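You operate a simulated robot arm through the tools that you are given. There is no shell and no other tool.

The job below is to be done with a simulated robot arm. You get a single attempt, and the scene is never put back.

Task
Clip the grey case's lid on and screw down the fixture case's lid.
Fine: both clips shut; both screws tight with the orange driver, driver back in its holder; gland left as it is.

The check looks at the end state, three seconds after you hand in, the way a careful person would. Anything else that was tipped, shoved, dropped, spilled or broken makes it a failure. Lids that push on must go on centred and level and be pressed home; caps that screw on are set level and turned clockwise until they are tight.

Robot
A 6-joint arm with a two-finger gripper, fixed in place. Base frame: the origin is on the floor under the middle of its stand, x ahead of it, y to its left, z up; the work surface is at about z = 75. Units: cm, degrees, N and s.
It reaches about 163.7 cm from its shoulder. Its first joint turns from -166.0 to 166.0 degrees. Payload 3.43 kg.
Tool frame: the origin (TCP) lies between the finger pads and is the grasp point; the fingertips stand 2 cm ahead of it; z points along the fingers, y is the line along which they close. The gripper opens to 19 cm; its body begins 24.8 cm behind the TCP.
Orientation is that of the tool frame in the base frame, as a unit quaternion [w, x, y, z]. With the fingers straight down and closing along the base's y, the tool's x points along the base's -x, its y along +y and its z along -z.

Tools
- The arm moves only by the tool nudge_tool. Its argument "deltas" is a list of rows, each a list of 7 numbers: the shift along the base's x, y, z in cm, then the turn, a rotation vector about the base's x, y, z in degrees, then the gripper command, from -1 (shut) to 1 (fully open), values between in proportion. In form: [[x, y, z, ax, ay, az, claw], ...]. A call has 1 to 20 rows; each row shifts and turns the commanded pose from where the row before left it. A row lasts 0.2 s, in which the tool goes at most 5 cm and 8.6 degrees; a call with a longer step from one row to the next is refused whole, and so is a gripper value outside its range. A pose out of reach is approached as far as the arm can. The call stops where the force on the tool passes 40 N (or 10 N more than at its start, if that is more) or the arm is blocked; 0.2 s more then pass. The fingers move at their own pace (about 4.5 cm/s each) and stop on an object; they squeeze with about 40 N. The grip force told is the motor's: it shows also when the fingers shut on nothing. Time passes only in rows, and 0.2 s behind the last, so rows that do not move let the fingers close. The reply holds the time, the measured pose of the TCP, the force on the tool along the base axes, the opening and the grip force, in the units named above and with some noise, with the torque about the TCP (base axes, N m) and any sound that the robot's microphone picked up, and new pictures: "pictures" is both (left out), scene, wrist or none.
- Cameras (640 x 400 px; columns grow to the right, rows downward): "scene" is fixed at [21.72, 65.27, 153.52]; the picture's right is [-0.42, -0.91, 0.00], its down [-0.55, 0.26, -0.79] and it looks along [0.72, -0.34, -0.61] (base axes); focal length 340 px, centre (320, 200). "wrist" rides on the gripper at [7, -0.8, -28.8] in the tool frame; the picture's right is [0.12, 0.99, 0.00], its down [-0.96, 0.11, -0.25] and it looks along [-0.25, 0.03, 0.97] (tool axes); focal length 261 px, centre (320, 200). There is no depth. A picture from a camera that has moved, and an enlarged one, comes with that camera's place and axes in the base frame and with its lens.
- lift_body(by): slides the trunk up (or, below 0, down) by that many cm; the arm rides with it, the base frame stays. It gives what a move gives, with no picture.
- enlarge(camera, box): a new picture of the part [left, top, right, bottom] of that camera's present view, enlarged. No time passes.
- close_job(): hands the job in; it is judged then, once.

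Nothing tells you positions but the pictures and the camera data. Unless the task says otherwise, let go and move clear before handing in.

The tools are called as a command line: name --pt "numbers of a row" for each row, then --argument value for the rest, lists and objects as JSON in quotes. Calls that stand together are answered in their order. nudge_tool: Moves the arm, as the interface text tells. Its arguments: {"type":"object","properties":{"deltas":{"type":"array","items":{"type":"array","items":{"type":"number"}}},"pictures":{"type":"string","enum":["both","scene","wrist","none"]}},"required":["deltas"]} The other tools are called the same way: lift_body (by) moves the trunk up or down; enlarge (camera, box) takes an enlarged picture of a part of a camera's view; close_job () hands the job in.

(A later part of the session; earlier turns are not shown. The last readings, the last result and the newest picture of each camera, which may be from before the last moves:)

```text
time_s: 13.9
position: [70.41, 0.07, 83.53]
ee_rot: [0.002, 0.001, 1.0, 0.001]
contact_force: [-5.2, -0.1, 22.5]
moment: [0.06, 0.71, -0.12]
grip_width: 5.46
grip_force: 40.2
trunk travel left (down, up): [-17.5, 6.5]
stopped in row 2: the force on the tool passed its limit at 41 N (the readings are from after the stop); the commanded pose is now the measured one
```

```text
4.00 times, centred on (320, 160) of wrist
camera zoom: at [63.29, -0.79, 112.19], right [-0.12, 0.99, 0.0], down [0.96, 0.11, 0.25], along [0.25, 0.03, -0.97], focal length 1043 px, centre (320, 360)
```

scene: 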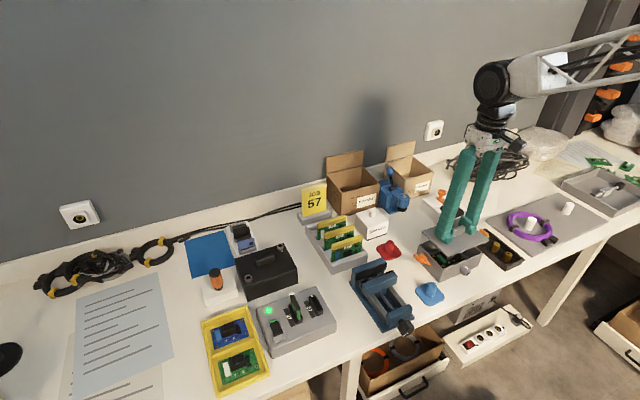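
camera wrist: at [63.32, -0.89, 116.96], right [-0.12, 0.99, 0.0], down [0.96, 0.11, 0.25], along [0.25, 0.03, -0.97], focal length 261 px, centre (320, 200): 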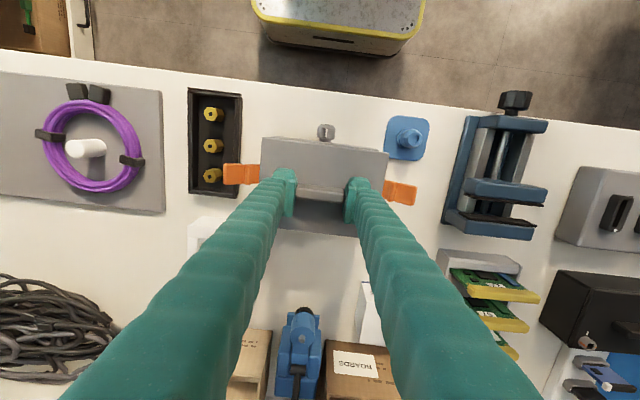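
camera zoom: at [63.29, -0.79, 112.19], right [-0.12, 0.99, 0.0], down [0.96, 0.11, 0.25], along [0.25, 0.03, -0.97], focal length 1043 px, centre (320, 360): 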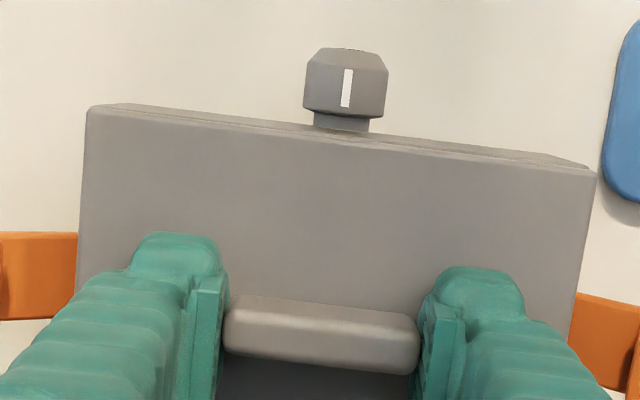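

The lid is down on the rim all round, pressed to 40 N without moving further. I'll open the fingers, lift away and inspect.

nudge_tool --pt "0 0 0.05 0 0 0 -0.3" --pt "0 0 0 0 0 0 -0.2" --pt "0 0 0 0 0 0 0.0" --pt "0 0 0 0 0 0 0.0" --pt "0 0 2 0 0 0 0.0" --pt "0 0 3 0 0 0 0.0" --pt "0 0 4 0 0 0 0.0" --pt "0 0 4 0 0 0 0.0" --pictures "both"

enlarge --camera "scene" --box '[408, 215, 504, 275]'

enlarge --camera "wrist" --box '[240, 110, 400, 210]'

```text
time_s: 15.7
position: [70.46, 0.02, 96.39]
ee_rot: [0.0, 0.0, 1.0, 0.0]
contact_force: [1.3, -0.2, 0.2]
moment: [0.0, 0.07, 0.0]
grip_width: 9.52
grip_force: 0.0
trunk travel left (down, up): [-17.5, 6.5]
camera wrist: at [63.37, -0.85, 125.06], right [-0.12, 0.99, 0.0], down [0.96, 0.11, 0.25], along [0.25, 0.03, -0.97], focal length 261 px, centre (320, 200)
```

scene: 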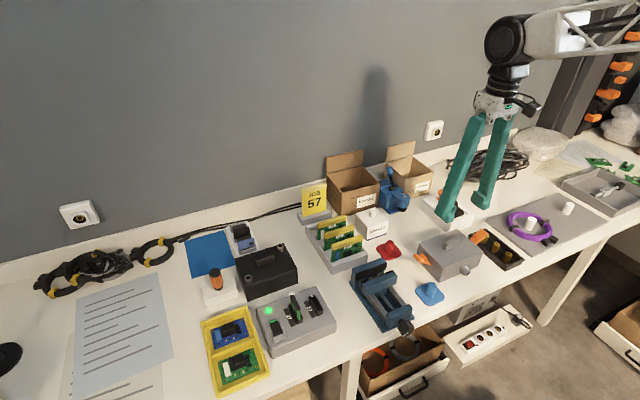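
wrist: 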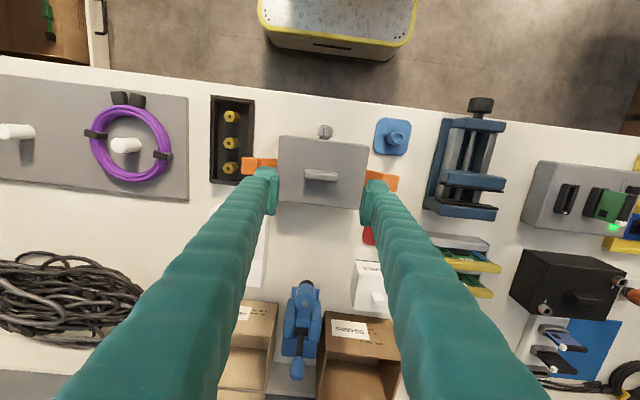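

```text
6.67 times, centred on (456, 245) of scene
camera zoom: at [21.72, 65.27, 153.52], right [-0.42, -0.91, 0.0], down [-0.55, 0.26, -0.79], along [0.72, -0.34, -0.61], focal length 2270 px, centre (-587, -100)
```

zoom: 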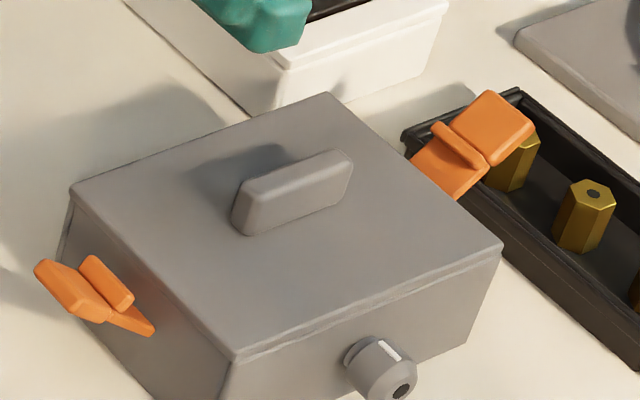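

```text
4.00 times, centred on (320, 160) of wrist
camera zoom: at [63.37, -0.85, 125.06], right [-0.12, 0.99, 0.0], down [0.96, 0.11, 0.25], along [0.25, 0.03, -0.97], focal length 1043 px, centre (320, 360)
```

zoom: 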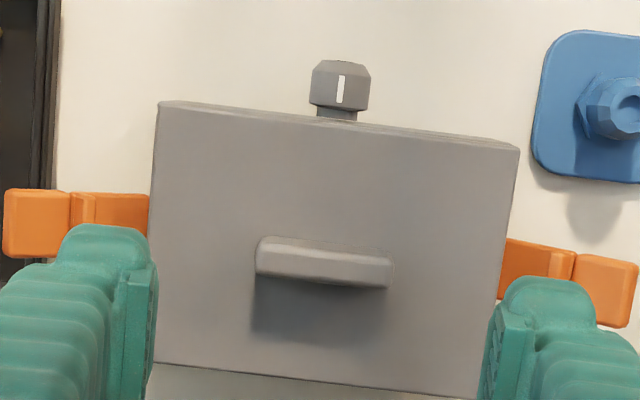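

The lid is on flat and centred, and the gland hasn't moved. Before I push the +y clip I'll check how much space there is next to the vise.

enlarge --camera "wrist" --box '[352, 90, 544, 210]'

enlarge --camera "scene" --box '[344, 235, 456, 305]'

enlarge --camera "wrist" --box '[200, 80, 296, 140]'

```text
3.33 times, centred on (448, 150) of wrist
camera zoom: at [63.37, -0.85, 125.06], right [-0.12, 0.99, 0.0], down [0.96, 0.11, 0.25], along [0.25, 0.03, -0.97], focal length 869 px, centre (-107, 367)
```

zoom: 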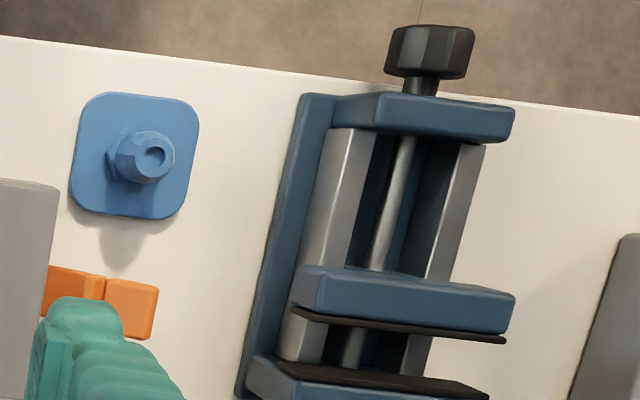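

```text
5.71 times, centred on (400, 270) of scene
camera zoom: at [21.72, 65.27, 153.52], right [-0.42, -0.91, 0.0], down [-0.55, 0.26, -0.79], along [0.72, -0.34, -0.61], focal length 1946 px, centre (-137, -200)
```

zoom: 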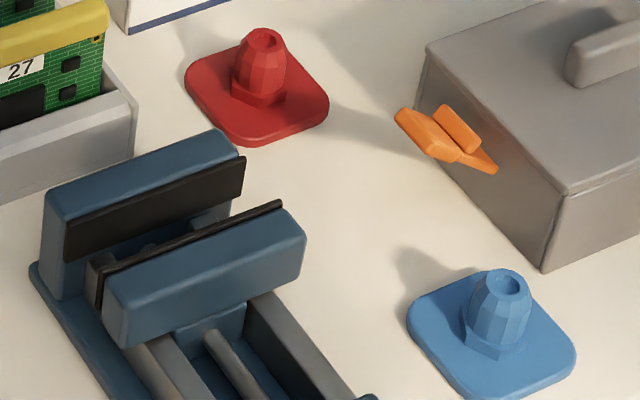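

```text
6.67 times, centred on (248, 110) of wrist
camera zoom: at [63.37, -0.85, 125.06], right [-0.12, 0.99, 0.0], down [0.96, 0.11, 0.25], along [0.25, 0.03, -0.97], focal length 1738 px, centre (800, 800)
```

zoom: 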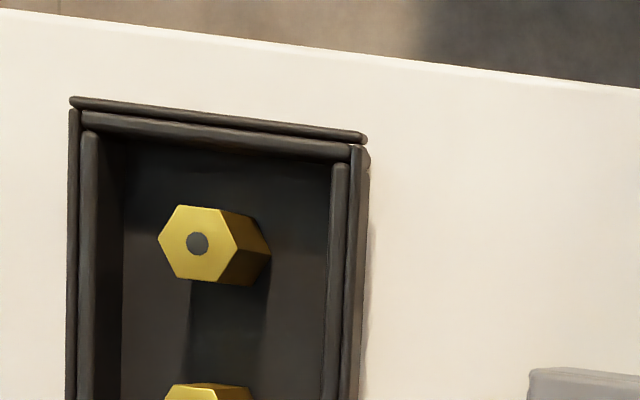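

There is about 7 cm between the clip end and the vise jaw. I'll turn the closed fingers 90° so they are narrow along y, and move them outside the +y clip.

nudge_tool --pt "0 2 0 0 0 8.5 -1" --pt "0 2 0 0 0 8.5 -1" --pt "0 2 0 0 0 8.5 -1" --pt "0 2 0 0 0 8.5 -1" --pt "0 2 0 0 0 8.5 -1" --pt "0 2 0 0 0 8.5 -1" --pt "0 2 0 0 0 8.5 -1" --pt "0 1.5 0 0 0 8.5 -1" --pt "0 1 0 0 0 8.5 -1" --pt "0 0 0 0 0 8.5 -1" --pt "0 0 0 0 0 5 -1" --pt "0 0 0 0 0 0 -1" --pictures "both"

enlarge --camera "scene" --box '[344, 185, 504, 285]'

```text
time_s: 18.3
position: [70.51, 16.55, 96.38]
ee_rot: [0.0, -0.707, 0.707, 0.001]
contact_force: [-0.3, 0.2, -0.4]
moment: [-0.01, 0.0, -0.02]
grip_width: 0.0
grip_force: 34.4
trunk travel left (down, up): [-17.5, 6.5]
camera wrist: at [71.35, 9.45, 125.11], right [-0.99, -0.12, 0.0], down [-0.12, 0.96, 0.25], along [-0.03, 0.25, -0.97], focal length 261 px, centre (320, 200)
```

scene: 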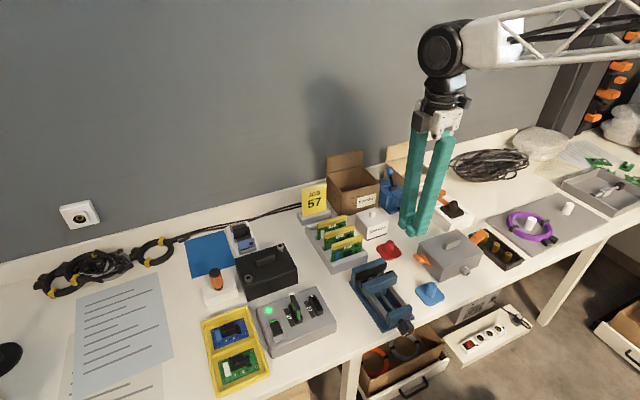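
wrist: 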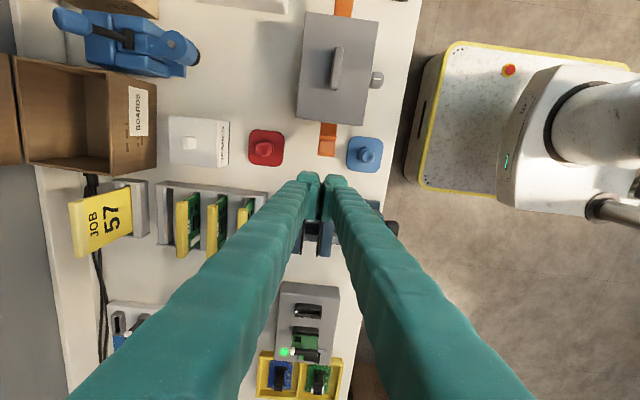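

```text
4.00 times, centred on (424, 235) of scene
camera zoom: at [21.72, 65.27, 153.52], right [-0.42, -0.91, 0.0], down [-0.55, 0.26, -0.79], along [0.72, -0.34, -0.61], focal length 1362 px, centre (-96, 60)
```

zoom: 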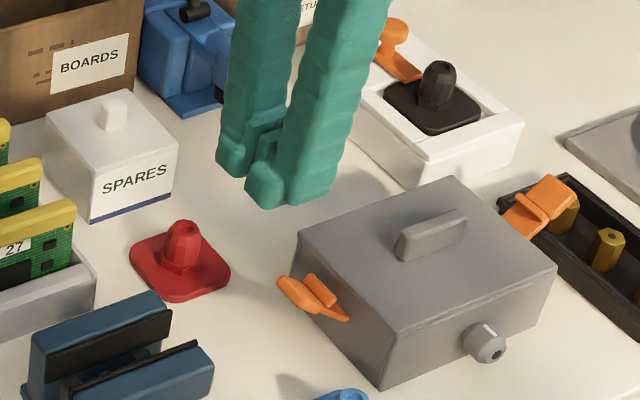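

The gripper is turned and closed outside the +y clip. I'll zoom in with the wrist camera to place the clip against the fingertips.

enlarge --camera "wrist" --box '[260, 100, 388, 180]'

enlarge --camera "wrist" --box '[280, 150, 376, 210]'

```text
5.00 times, centred on (324, 140) of wrist
camera zoom: at [71.35, 9.45, 125.11], right [-0.99, -0.12, 0.0], down [-0.12, 0.96, 0.25], along [-0.03, 0.25, -0.97], focal length 1303 px, centre (300, 500)
```

zoom: 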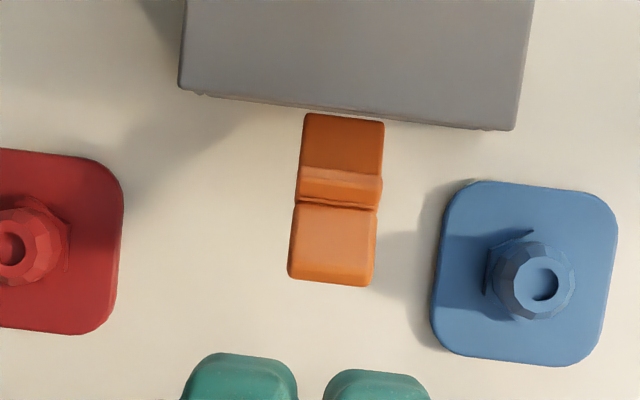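

```text
6.67 times, centred on (328, 180) of wrist
camera zoom: at [71.35, 9.45, 125.11], right [-0.99, -0.12, 0.0], down [-0.12, 0.96, 0.25], along [-0.03, 0.25, -0.97], focal length 1738 px, centre (267, 333)
```

zoom: 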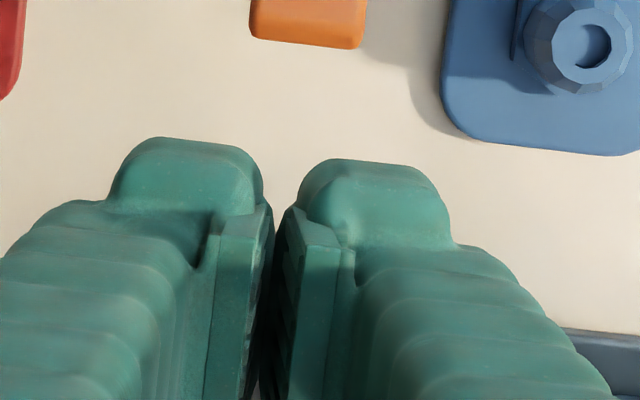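

The fingers are about 5 cm wide each way, which leaves roughly 0.8 cm to the clip and 1 cm to the vise. I'll go down beside the clip end in small steps.

nudge_tool --pt "-0.3 0.1 -3 0 0 0 -1" --pt "0 0 -4 0 0 0 -1" --pt "0 0 -3 0 0 0 -1" --pt "0 0 -2 0 0 0 -1" --pt "0 0 0 0 0 0 -1" --pictures "none"

enlarge --camera "scene" --box '[344, 205, 472, 285]'

enlarge --camera "wrist" --box '[240, 100, 400, 200]'

```text
time_s: 19.5
position: [70.11, 16.57, 84.53]
ee_rot: [-0.001, 0.708, -0.707, -0.001]
contact_force: [-0.6, -0.2, 0.0]
moment: [0.04, -0.01, -0.02]
grip_width: 0.0
grip_force: 34.5
trunk travel left (down, up): [-17.5, 6.5]
```

```text
5.00 times, centred on (408, 245) of scene
camera zoom: at [21.72, 65.27, 153.52], right [-0.42, -0.91, 0.0], down [-0.55, 0.26, -0.79], along [0.72, -0.34, -0.61], focal length 1702 px, centre (-120, -25)
```

zoom: 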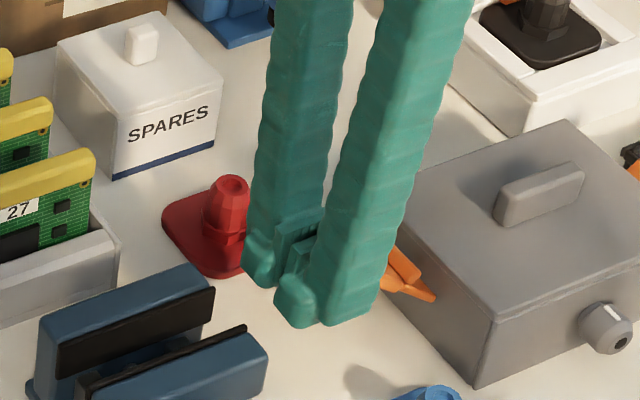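

```text
4.00 times, centred on (320, 150) of wrist
camera zoom: at [71.02, 9.57, 113.12], right [-0.99, -0.12, 0.0], down [-0.11, 0.96, 0.25], along [-0.03, 0.25, -0.97], focal length 1043 px, centre (320, 400)
```

zoom: 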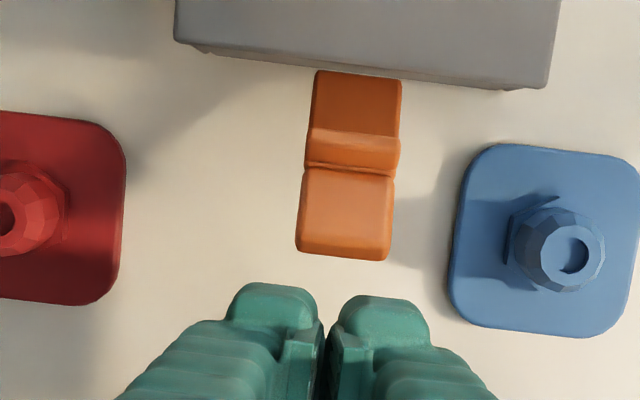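

There is a clear gap between the fingertips and the paddle, and the clip is about 0.3 cm toward -x. I'll go down so the tips are below the paddle end.

nudge_tool --pt "-0.3 0 -1 0 0 0 -1" --pt "0 0 -1.2 0 0 0 -1" --pt "0 0 -1 0 0 0 -1" --pt "0 0 0 0 0 0 -1" --pictures "none"

enlarge --camera "scene" --box '[376, 225, 472, 285]'

enlarge --camera "wrist" --box '[240, 100, 400, 200]'

```text
time_s: 20.5
position: [69.91, 16.66, 81.25]
ee_rot: [0.0, -0.707, 0.707, 0.001]
contact_force: [-0.7, 0.0, 0.5]
moment: [0.03, -0.01, 0.01]
grip_width: 0.01
grip_force: 33.8
trunk travel left (down, up): [-17.5, 6.5]
```

```text
6.67 times, centred on (424, 255) of scene
camera zoom: at [21.72, 65.27, 153.52], right [-0.42, -0.91, 0.0], down [-0.55, 0.26, -0.79], along [0.72, -0.34, -0.61], focal length 2270 px, centre (-373, -167)
```

zoom: 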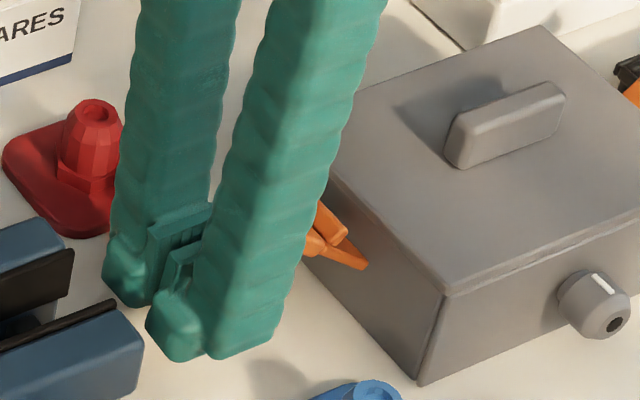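

```text
4.00 times, centred on (320, 150) of wrist
camera zoom: at [70.71, 9.55, 109.92], right [-0.99, -0.12, 0.0], down [-0.11, 0.96, 0.25], along [-0.03, 0.25, -0.97], focal length 1043 px, centre (320, 400)
```

zoom: 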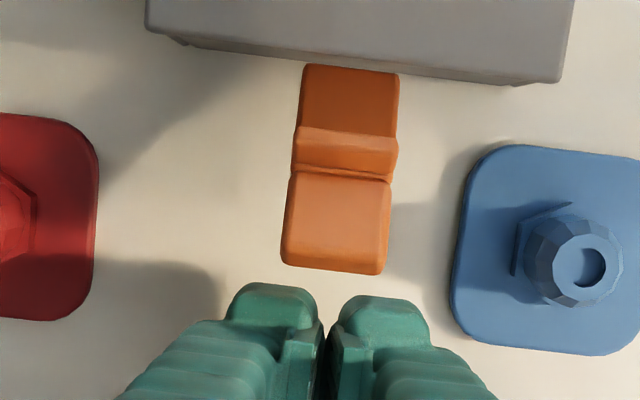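

The tips are below the paddle end and lined up with it. I'll push inward (-y) in small steps.

nudge_tool --pt "0 -0.5 0 0 0 0 -1" --pt "0 -0.5 0 0 0 0 -1" --pt "0 -0.5 0 0 0 0 -1" --pt "0 -0.5 0 0 0 0 -1" --pt "0 0 0 0 0 0 -1" --pictures "none"

enlarge --camera "scene" --box '[376, 225, 472, 285]'

enlarge --camera "wrist" --box '[240, 100, 400, 200]'

```text
time_s: 21.7
position: [69.96, 14.75, 81.34]
ee_rot: [0.0, -0.707, 0.707, -0.001]
contact_force: [0.3, 0.6, -1.0]
moment: [-0.07, -0.01, -0.02]
grip_width: 0.0
grip_force: 34.1
trunk travel left (down, up): [-17.5, 6.5]
```

```text
6.67 times, centred on (424, 255) of scene
camera zoom: at [21.72, 65.27, 153.52], right [-0.42, -0.91, 0.0], down [-0.55, 0.26, -0.79], along [0.72, -0.34, -0.61], focal length 2270 px, centre (-373, -167)
```

zoom: 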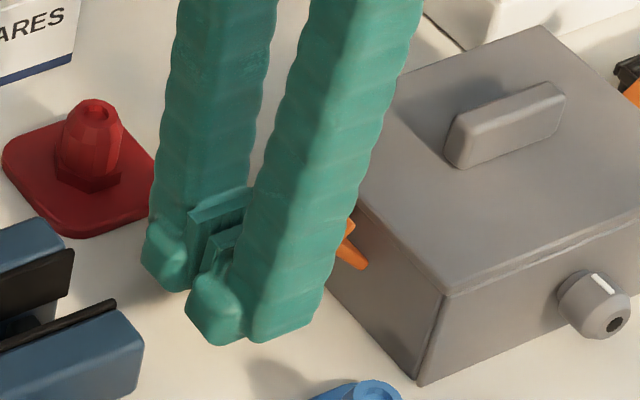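

```text
4.00 times, centred on (320, 150) of wrist
camera zoom: at [70.73, 7.55, 109.93], right [-0.99, -0.12, 0.0], down [-0.11, 0.96, 0.25], along [-0.03, 0.25, -0.97], focal length 1043 px, centre (320, 400)
```

zoom: 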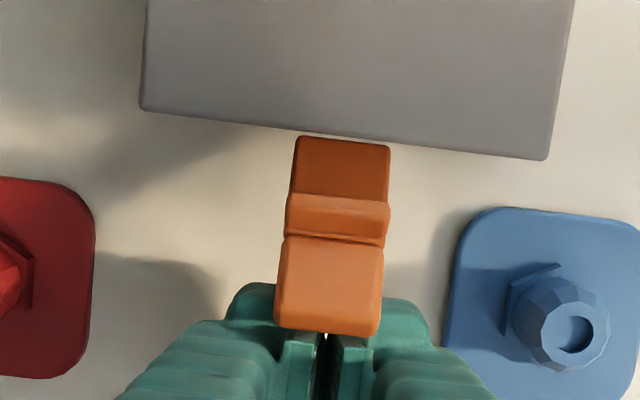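

The paddle end is coming over the fingertips and hasn't yet pushed back. I'll keep going inward.

nudge_tool --pt "0 -0.5 0 0 0 0 -1" --pt "0 -0.5 0 0 0 0 -1" --pt "0 -0.5 0 0 0 0 -1" --pt "0 0 0 0 0 0 -1" --pictures "none"

enlarge --camera "scene" --box '[376, 225, 472, 285]'

enlarge --camera "wrist" --box '[240, 100, 400, 200]'

```text
time_s: 22.7
position: [69.94, 13.11, 81.28]
ee_rot: [0.001, -0.706, 0.708, 0.001]
contact_force: [0.0, 1.0, -0.3]
moment: [0.06, -0.01, 0.0]
grip_width: 0.01
grip_force: 34.1
trunk travel left (down, up): [-17.5, 6.5]
```

```text
6.67 times, centred on (424, 255) of scene
camera zoom: at [21.72, 65.27, 153.52], right [-0.42, -0.91, 0.0], down [-0.55, 0.26, -0.79], along [0.72, -0.34, -0.61], focal length 2270 px, centre (-373, -167)
```

zoom: 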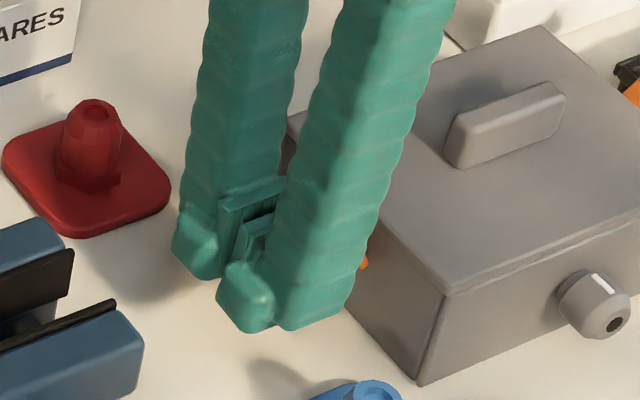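

```text
4.00 times, centred on (320, 150) of wrist
camera zoom: at [70.69, 6.0, 109.95], right [-0.99, -0.12, 0.0], down [-0.11, 0.96, 0.25], along [-0.03, 0.25, -0.97], focal length 1043 px, centre (320, 400)
```

zoom: 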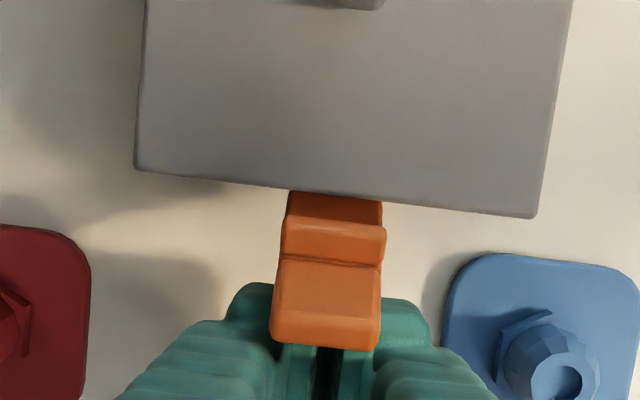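

The clip is rotating up freely with almost no force. I'll keep pushing while rising slightly to stay on the paddle.

nudge_tool --pt "0 -0.4 0.3 0 0 0 -1" --pt "0 -0.4 0.3 0 0 0 -1" --pt "0 -0.4 0.2 0 0 0 -1" --pt "0 0 0 0 0 0 -1" --pictures "none"

enlarge --camera "scene" --box '[376, 225, 472, 285]'

enlarge --camera "wrist" --box '[240, 100, 400, 200]'

```text
time_s: 23.7
position: [69.91, 11.97, 82.04]
ee_rot: [0.001, -0.707, 0.707, 0.0]
contact_force: [0.1, 0.8, -0.1]
moment: [0.04, -0.01, -0.01]
grip_width: 0.01
grip_force: 34.1
trunk travel left (down, up): [-17.5, 6.5]
```

```text
6.67 times, centred on (424, 255) of scene
camera zoom: at [21.72, 65.27, 153.52], right [-0.42, -0.91, 0.0], down [-0.55, 0.26, -0.79], along [0.72, -0.34, -0.61], focal length 2270 px, centre (-373, -167)
```

zoom: 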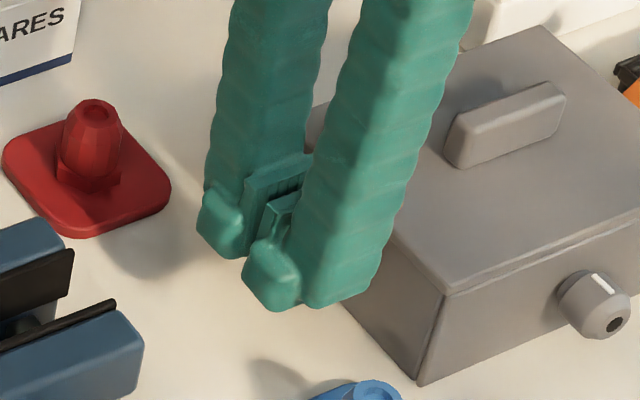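

```text
4.00 times, centred on (320, 150) of wrist
camera zoom: at [70.68, 4.85, 110.75], right [-0.99, -0.12, 0.0], down [-0.11, 0.96, 0.25], along [-0.03, 0.25, -0.97], focal length 1043 px, centre (320, 400)
```

zoom: 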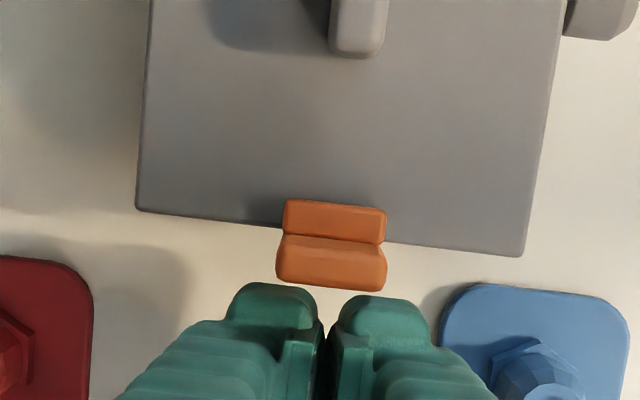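

The clip is nearly upright, with its ridge coming over the lid edge. I'll push on in small steps and watch the force and sound.

nudge_tool --pt "0 -0.3 0 0 0 0 -1" --pt "0 -0.3 0 0 0 0 -1" --pt "0 0 0 0 0 0 -1" --pictures "none"

enlarge --camera "wrist" --box '[240, 100, 400, 200]'

```text
time_s: 24.5
position: [69.71, 11.29, 82.09]
ee_rot: [0.0, -0.707, 0.707, 0.001]
contact_force: [0.3, 0.1, -0.9]
moment: [-0.01, -0.01, -0.01]
grip_width: 0.0
grip_force: 34.1
trunk travel left (down, up): [-17.5, 6.5]
```

```text
4.00 times, centred on (320, 150) of wrist
camera zoom: at [70.7, 4.27, 110.71], right [-0.99, -0.12, 0.0], down [-0.11, 0.96, 0.25], along [-0.03, 0.25, -0.97], focal length 1043 px, centre (320, 400)
```

zoom: 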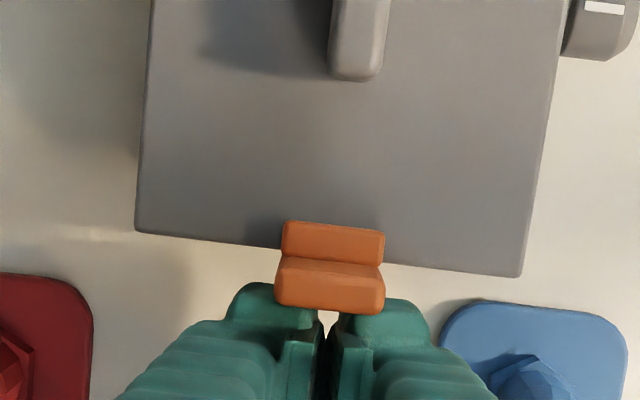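

The finger has just caught up with the clip again and the force is near zero. I'll continue in small steps.

nudge_tool --pt "0 -0.2 0 0 0 0 -1" --pt "0 -0.2 0 0 0 0 -1" --pt "0 0 0 0 0 0 -1" --pictures "none"

enlarge --camera "wrist" --box '[240, 100, 400, 200]'

enlarge --camera "scene" --box '[376, 225, 472, 285]'

```text
time_s: 25.3
position: [69.87, 10.94, 82.01]
ee_rot: [0.001, -0.706, 0.708, 0.0]
contact_force: [-0.3, 0.4, -0.2]
moment: [0.04, -0.02, -0.02]
grip_width: 0.01
grip_force: 33.9
trunk travel left (down, up): [-17.5, 6.5]
```

```text
4.00 times, centred on (320, 150) of wrist
camera zoom: at [70.72, 3.84, 110.72], right [-0.99, -0.12, 0.0], down [-0.11, 0.96, 0.25], along [-0.03, 0.25, -0.97], focal length 1043 px, centre (320, 400)
```

zoom: 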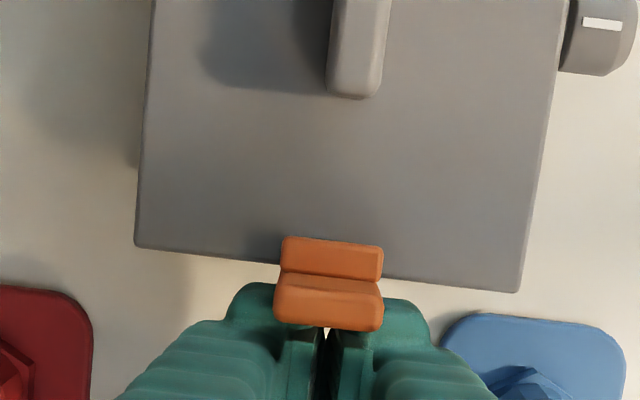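

```text
6.67 times, centred on (424, 255) of scene
camera zoom: at [21.72, 65.27, 153.52], right [-0.42, -0.91, 0.0], down [-0.55, 0.26, -0.79], along [0.72, -0.34, -0.61], focal length 2270 px, centre (-373, -167)
```

zoom: 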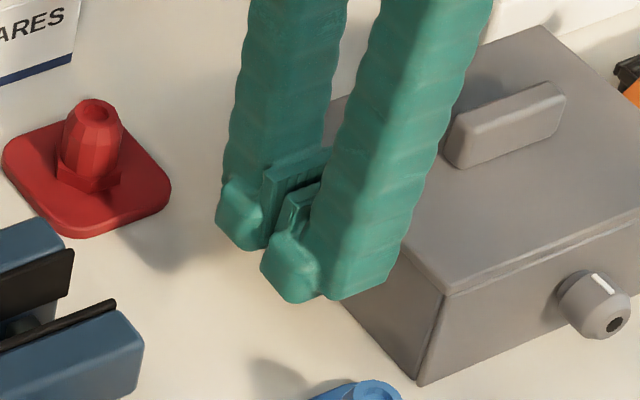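

The clip's ridge now overhangs the lid edge. I'll push the last few millimetres until the force builds.

nudge_tool --pt "0 -0.2 0 0 0 0 -1" --pt "0 -0.2 0 0 0 0 -1" --pt "0 0 0 0 0 0 -1" --pictures "none"

enlarge --camera "wrist" --box '[240, 100, 400, 200]'

```text
time_s: 26.1
position: [69.92, 10.64, 82.06]
ee_rot: [0.001, -0.707, 0.707, 0.001]
contact_force: [-0.4, 7.6, 0.7]
moment: [0.06, -0.03, 0.02]
grip_width: 0.59
grip_force: 34.8
trunk travel left (down, up): [-17.5, 6.5]
```

```text
4.00 times, centred on (320, 150) of wrist
camera zoom: at [70.71, 3.55, 110.73], right [-0.99, -0.12, 0.0], down [-0.12, 0.96, 0.25], along [-0.03, 0.25, -0.97], focal length 1043 px, centre (320, 400)
```

zoom: 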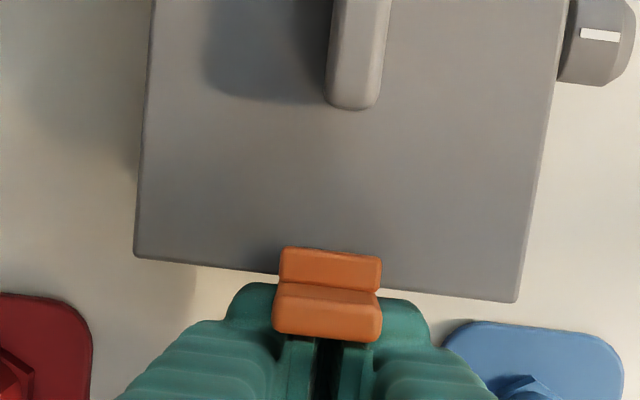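

The force rose to about 7.6 N with contact low on the lever. I'll back off a little, rise so the tips bear on the paddle for better leverage, and push again.

nudge_tool --pt "0 0.4 0 0 0 0 -1" --pt "0 0.2 0.5 0 0 0 -1" --pt "0 0 1.0 0 0 0 -1" --pt "0 0 1.0 0 0 0 -1" --pt "0 0 0 0 0 0 -1" --pictures "none"

enlarge --camera "wrist" --box '[240, 100, 400, 200]'

enlarge --camera "scene" --box '[376, 225, 472, 285]'

```text
time_s: 27.3
position: [69.98, 11.2, 84.56]
ee_rot: [0.001, -0.707, 0.707, 0.001]
contact_force: [0.7, 0.1, -0.9]
moment: [0.05, -0.01, 0.0]
grip_width: 0.01
grip_force: 34.3
trunk travel left (down, up): [-17.5, 6.5]
```

```text
4.00 times, centred on (320, 150) of wrist
camera zoom: at [70.74, 4.05, 113.25], right [-0.99, -0.12, 0.0], down [-0.11, 0.96, 0.25], along [-0.03, 0.25, -0.97], focal length 1043 px, centre (320, 400)
```

zoom: 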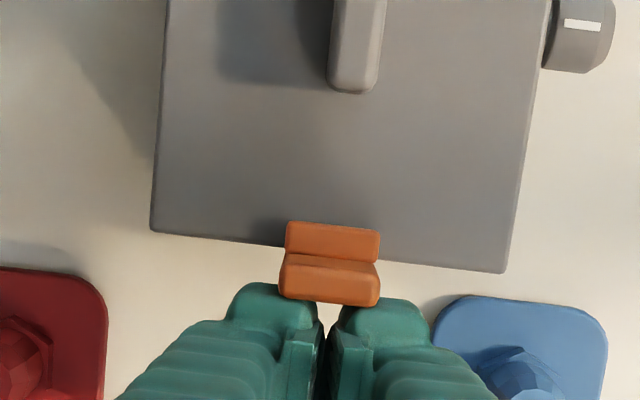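

```text
6.67 times, centred on (424, 255) of scene
camera zoom: at [21.72, 65.27, 153.52], right [-0.42, -0.91, 0.0], down [-0.55, 0.26, -0.79], along [0.72, -0.34, -0.61], focal length 2270 px, centre (-373, -167)
```

zoom: 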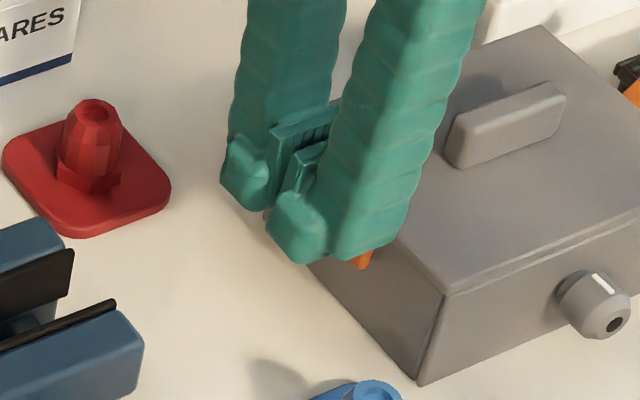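

nudge_tool --pt "0 -0.2 0 0 0 0 -1" --pt "0 -0.2 0 0 0 0 -1" --pt "0 -0.2 0 0 0 0 -1" --pt "0 0 0 0 0 0 -1" --pictures "none"

enlarge --camera "wrist" --box '[240, 100, 400, 200]'

```text
time_s: 28.3
position: [69.92, 10.68, 84.65]
ee_rot: [-0.002, 0.707, -0.707, -0.001]
contact_force: [5.5, 37.3, -2.2]
moment: [0.38, -0.07, 0.14]
grip_width: 0.57
grip_force: 34.9
trunk travel left (down, up): [-17.5, 6.5]
```

```text
4.00 times, centred on (320, 150) of wrist
camera zoom: at [70.72, 3.66, 113.26], right [-0.99, -0.12, 0.0], down [-0.12, 0.96, 0.25], along [-0.03, 0.25, -0.97], focal length 1043 px, centre (320, 400)
```

zoom: 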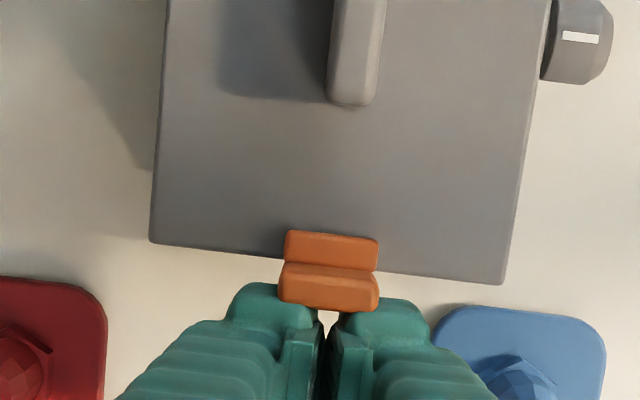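

The push reached 37 N with the clip against a stop, and the case didn't slide. I'll back away and look at the clip.

nudge_tool --pt "0 0.6 0 0 0 0 -1" --pt "0 1.5 0 0 0 0 -1" --pt "0 1.5 1 0 0 0 -1" --pt "0 1.0 4 0 0 0 -1" --pt "0 0 5 0 0 0 -1" --pt "0 0 3 0 0 0 -1" --pt "0 0 0 0 0 0 -1" --pictures "none"

enlarge --camera "wrist" --box '[240, 70, 400, 170]'

enlarge --camera "scene" --box '[400, 220, 480, 270]'

```text
time_s: 29.9
position: [69.8, 15.21, 97.58]
ee_rot: [0.0, 0.707, -0.707, -0.001]
contact_force: [-0.2, 0.7, -0.3]
moment: [0.01, -0.03, 0.02]
grip_width: 0.02
grip_force: 34.3
trunk travel left (down, up): [-17.5, 6.5]
```

```text
4.00 times, centred on (320, 120) of wrist
camera zoom: at [70.67, 8.1, 126.25], right [-0.99, -0.12, 0.0], down [-0.11, 0.96, 0.25], along [-0.03, 0.25, -0.97], focal length 1043 px, centre (320, 520)
```

zoom: 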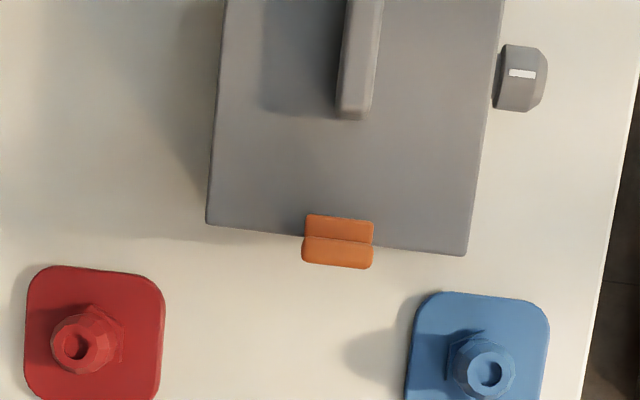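

```text
8.00 times, centred on (440, 245) of scene
camera zoom: at [21.72, 65.27, 153.52], right [-0.42, -0.91, 0.0], down [-0.55, 0.26, -0.79], along [0.72, -0.34, -0.61], focal length 2724 px, centre (-640, -160)
```

zoom: 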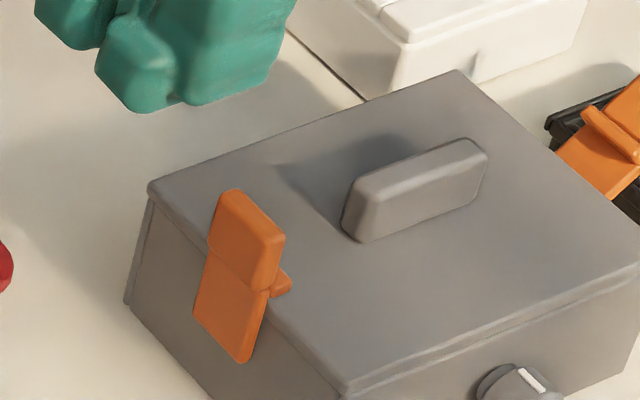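

The +y clip now stands upright with its hook over the lid edge. Next is the -y clip: I'll cross over the case at height and look at the tray beneath it.

nudge_tool --pt "0 -3.5 0 0 0 0 -1" --pt "0 -4.5 0 0 0 0 -1" --pt "0 -4.5 0 0 0 0 -1" --pt "0 -4.5 0 0 0 0 -1" --pt "0 -4.5 0 0 0 0 -1" --pt "0 -4.5 0 0 0 0 -1" --pt "0 -4.0 0 0 0 0 -1" --pt "0.2 -2.0 0 0 0 0 -1" --pt "0 0 -3 0 0 0 -1" --pt "0 0 -3 0 0 0 -1" --pt "0 0 0 0 0 0 -1" --pictures "both"

enlarge --camera "wrist" --box '[240, 150, 400, 250]'

enlarge --camera "scene" --box '[440, 200, 536, 260]'

```text
time_s: 32.3
position: [69.98, -16.65, 91.49]
ee_rot: [-0.001, 0.707, -0.707, -0.001]
contact_force: [0.3, -0.1, -0.3]
moment: [-0.02, -0.02, 0.02]
grip_width: 0.03
grip_force: 34.0
trunk travel left (down, up): [-17.5, 6.5]
camera wrist: at [70.81, -23.93, 120.21], right [-0.99, -0.12, 0.0], down [-0.11, 0.96, 0.25], along [-0.03, 0.25, -0.97], focal length 261 px, centre (320, 200)
```

scene: 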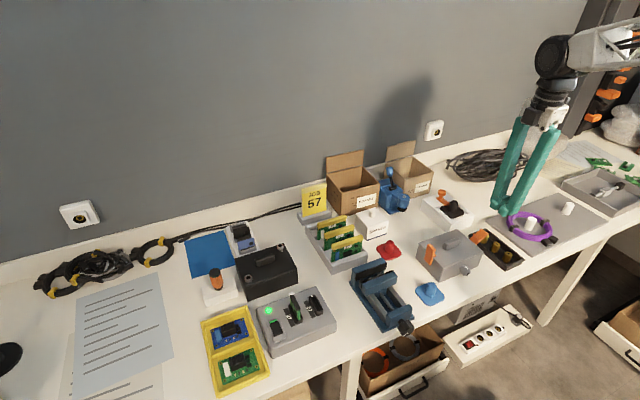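
wrist: 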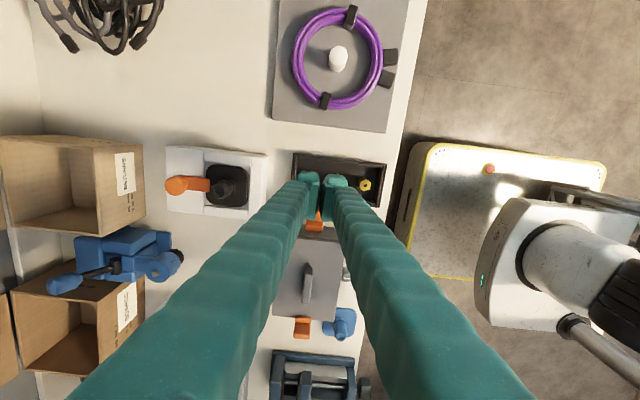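

```text
4.00 times, centred on (320, 200) of wrist
camera zoom: at [70.81, -23.93, 120.21], right [-0.99, -0.12, 0.0], down [-0.11, 0.96, 0.25], along [-0.03, 0.25, -0.97], focal length 1043 px, centre (320, 200)
```

zoom: 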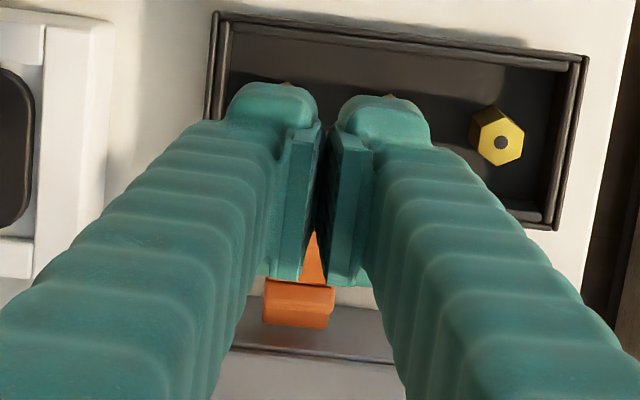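

```text
6.67 times, centred on (488, 230) of scene
camera zoom: at [21.72, 65.27, 153.52], right [-0.42, -0.91, 0.0], down [-0.55, 0.26, -0.79], along [0.72, -0.34, -0.61], focal length 2270 px, centre (-800, 0)
```

zoom: 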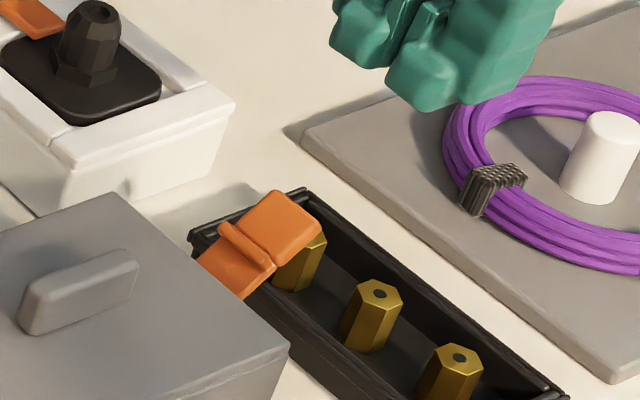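

From the scene camera the -y clip overhangs the tray, and the standoff tops are at about z=78.8. I'll lower the closed fingers outside the clip end with the tips kept around z=80.3, above the standoffs.

nudge_tool --pt "0 0 -3 0 0 0 -1" --pt "0 0 -3 0 0 0 -1" --pt "0 0 -2 0 0 0 -1" --pt "0 0 -1.2 0 0 0 -1" --pt "0 0 0 0 0 0 -1" --pictures "none"

enlarge --camera "scene" --box '[440, 200, 536, 260]'

enlarge --camera "wrist" --box '[240, 150, 400, 250]'

```text
time_s: 33.5
position: [70.02, -16.9, 82.39]
ee_rot: [0.001, -0.706, 0.708, 0.0]
contact_force: [0.3, 0.4, -0.8]
moment: [-0.02, 0.03, -0.02]
grip_width: 0.0
grip_force: 34.5
trunk travel left (down, up): [-17.5, 6.5]
```

```text
6.67 times, centred on (488, 230) of scene
camera zoom: at [21.72, 65.27, 153.52], right [-0.42, -0.91, 0.0], down [-0.55, 0.26, -0.79], along [0.72, -0.34, -0.61], focal length 2270 px, centre (-800, 0)
```

zoom: 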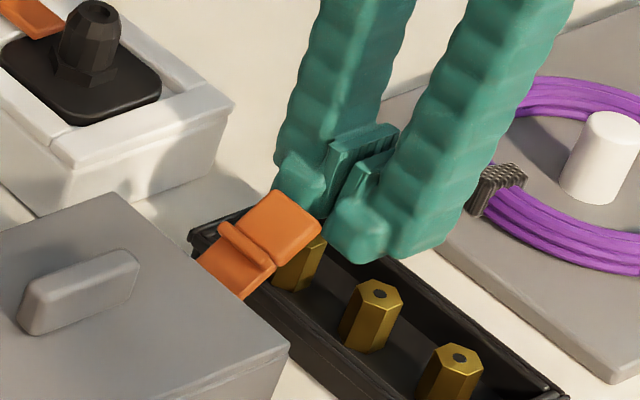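

```text
4.00 times, centred on (320, 200) of wrist
camera zoom: at [70.87, -23.98, 111.04], right [-0.99, -0.12, 0.0], down [-0.11, 0.96, 0.25], along [-0.03, 0.25, -0.97], focal length 1043 px, centre (320, 200)
```

zoom: 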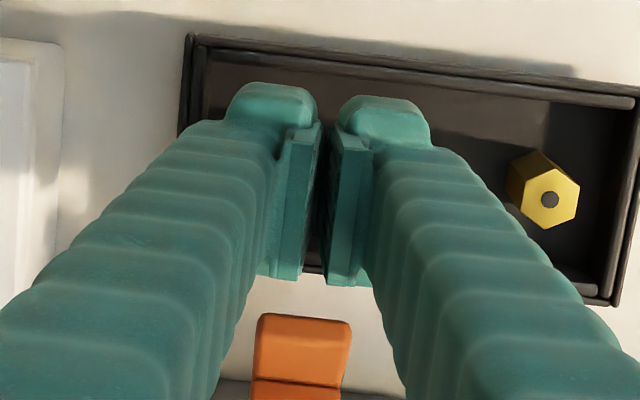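

The fingers are lined up with the clip and clear of the standoffs. I'll push inward (+y) in small steps.

nudge_tool --pt "0 0.5 0 0 0 0 -1" --pt "0 0.5 0 0 0 0 -1" --pt "0 0.5 0 0 0 0 -1" --pt "0 0.5 0 0 0 0 -1" --pt "0 0.5 0 0 0 0 -1" --pt "0 0 0 0 0 0 -1" --pictures "none"

enlarge --camera "scene" --box '[440, 200, 536, 260]'

```text
time_s: 34.9
position: [70.02, -14.33, 82.4]
ee_rot: [0.001, -0.707, 0.707, 0.001]
contact_force: [-1.2, 0.5, -0.2]
moment: [0.01, -0.02, -0.02]
grip_width: 0.6
grip_force: 35.0
trunk travel left (down, up): [-17.5, 6.5]
```

```text
6.67 times, centred on (488, 230) of scene
camera zoom: at [21.72, 65.27, 153.52], right [-0.42, -0.91, 0.0], down [-0.55, 0.26, -0.79], along [0.72, -0.34, -0.61], focal length 2270 px, centre (-800, 0)
```

zoom: 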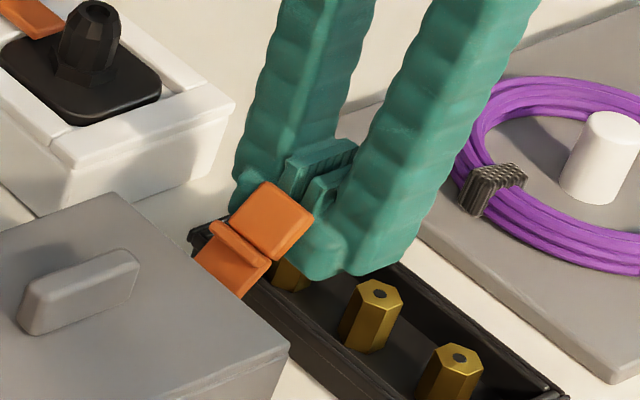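

The clip has begun to rotate up. I'll carry on pushing with a slight rise.

nudge_tool --pt "0 0.5 0.1 0 0 0 -1" --pt "0 0.5 0.2 0 0 0 -1" --pt "0 0.5 0.2 0 0 0 -1" --pt "0 0 0 0 0 0 -1" --pictures "none"

enlarge --camera "scene" --box '[440, 200, 536, 260]'

```text
time_s: 35.9
position: [69.95, -12.87, 82.92]
ee_rot: [0.001, -0.707, 0.707, 0.001]
contact_force: [0.2, 0.4, 0.4]
moment: [0.03, -0.01, 0.01]
grip_width: 0.0
grip_force: 34.1
trunk travel left (down, up): [-17.5, 6.5]
```

```text
6.67 times, centred on (488, 230) of scene
camera zoom: at [21.72, 65.27, 153.52], right [-0.42, -0.91, 0.0], down [-0.55, 0.26, -0.79], along [0.72, -0.34, -0.61], focal length 2270 px, centre (-800, 0)
```

zoom: 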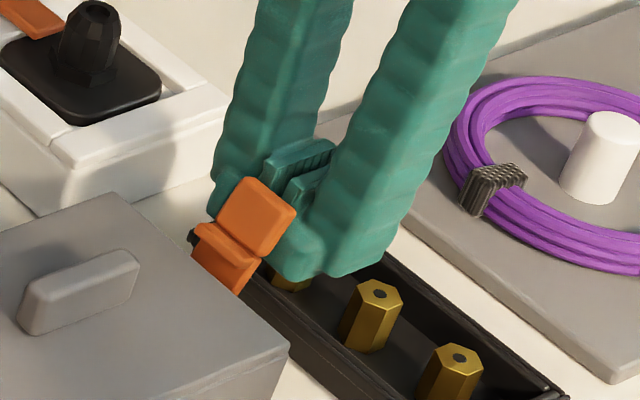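

nudge_tool --pt "0 0.5 0.2 0 0 0 -1" --pt "0 0.5 0.2 0 0 0 -1" --pt "0 0.4 0.2 0 0 0 -1" --pt "0 0 0 0 0 0 -1" --pictures "none"

enlarge --camera "scene" --box '[440, 200, 536, 260]'

enlarge --camera "wrist" --box '[240, 180, 400, 280]'

```text
time_s: 36.9
position: [70.09, -11.47, 83.55]
ee_rot: [0.001, -0.707, 0.707, 0.001]
contact_force: [-0.2, 0.9, -0.5]
moment: [-0.01, 0.01, -0.01]
grip_width: 0.0
grip_force: 33.8
trunk travel left (down, up): [-17.5, 6.5]
```

```text
6.67 times, centred on (488, 230) of scene
camera zoom: at [21.72, 65.27, 153.52], right [-0.42, -0.91, 0.0], down [-0.55, 0.26, -0.79], along [0.72, -0.34, -0.61], focal length 2270 px, centre (-800, 0)
```

zoom: 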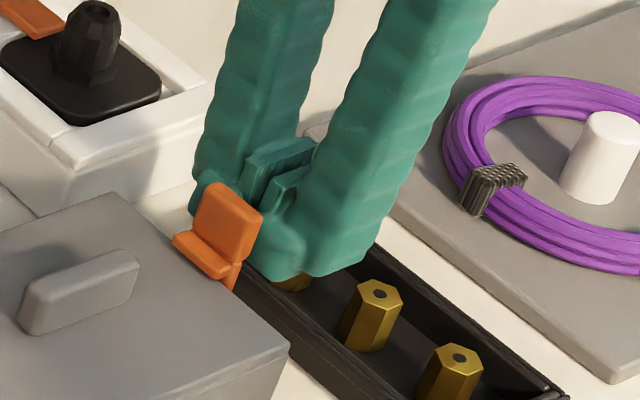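

```text
4.00 times, centred on (320, 230) of wrist
camera zoom: at [70.93, -18.56, 112.14], right [-0.99, -0.12, 0.0], down [-0.11, 0.96, 0.25], along [-0.03, 0.25, -0.97], focal length 1043 px, centre (320, 80)
```

zoom: 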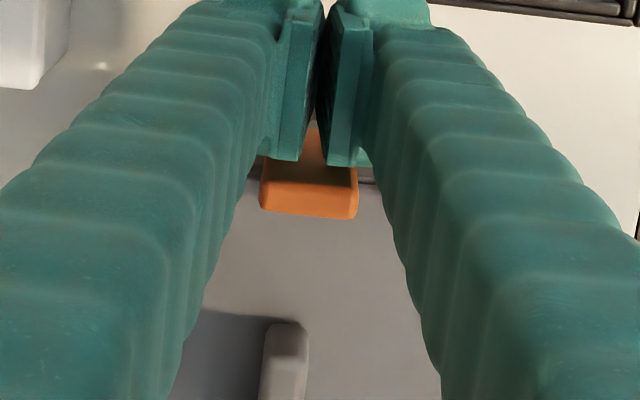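

The hook is coming over the lid edge. I'll push home at paddle height.

nudge_tool --pt "0 0.1 0.5 0 0 0 -1" --pt "0 0.2 0.5 0 0 0 -1" --pt "0 0.2 0 0 0 0 -1" --pt "0 0.2 0 0 0 0 -1" --pt "0 0 0 0 0 0 -1" --pictures "none"

enlarge --camera "scene" --box '[440, 200, 536, 260]'

```text
time_s: 38.1
position: [70.14, -10.96, 84.49]
ee_rot: [0.0, 0.707, -0.707, -0.001]
contact_force: [0.7, -23.2, 1.7]
moment: [-0.1, -0.01, -0.01]
grip_width: 0.62
grip_force: 33.9
trunk travel left (down, up): [-17.5, 6.5]
```

```text
6.67 times, centred on (488, 230) of scene
camera zoom: at [21.72, 65.27, 153.52], right [-0.42, -0.91, 0.0], down [-0.55, 0.26, -0.79], along [0.72, -0.34, -0.61], focal length 2270 px, centre (-800, 0)
```

zoom: 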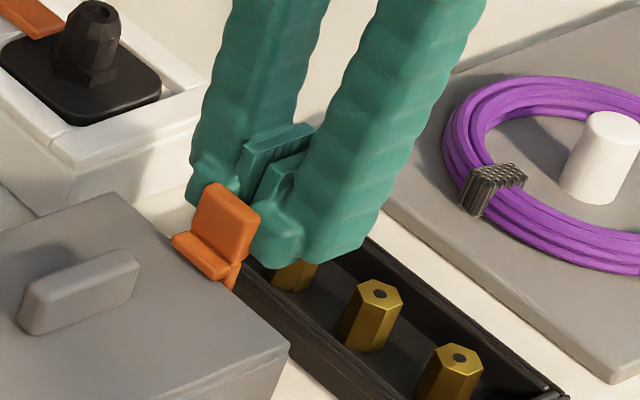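

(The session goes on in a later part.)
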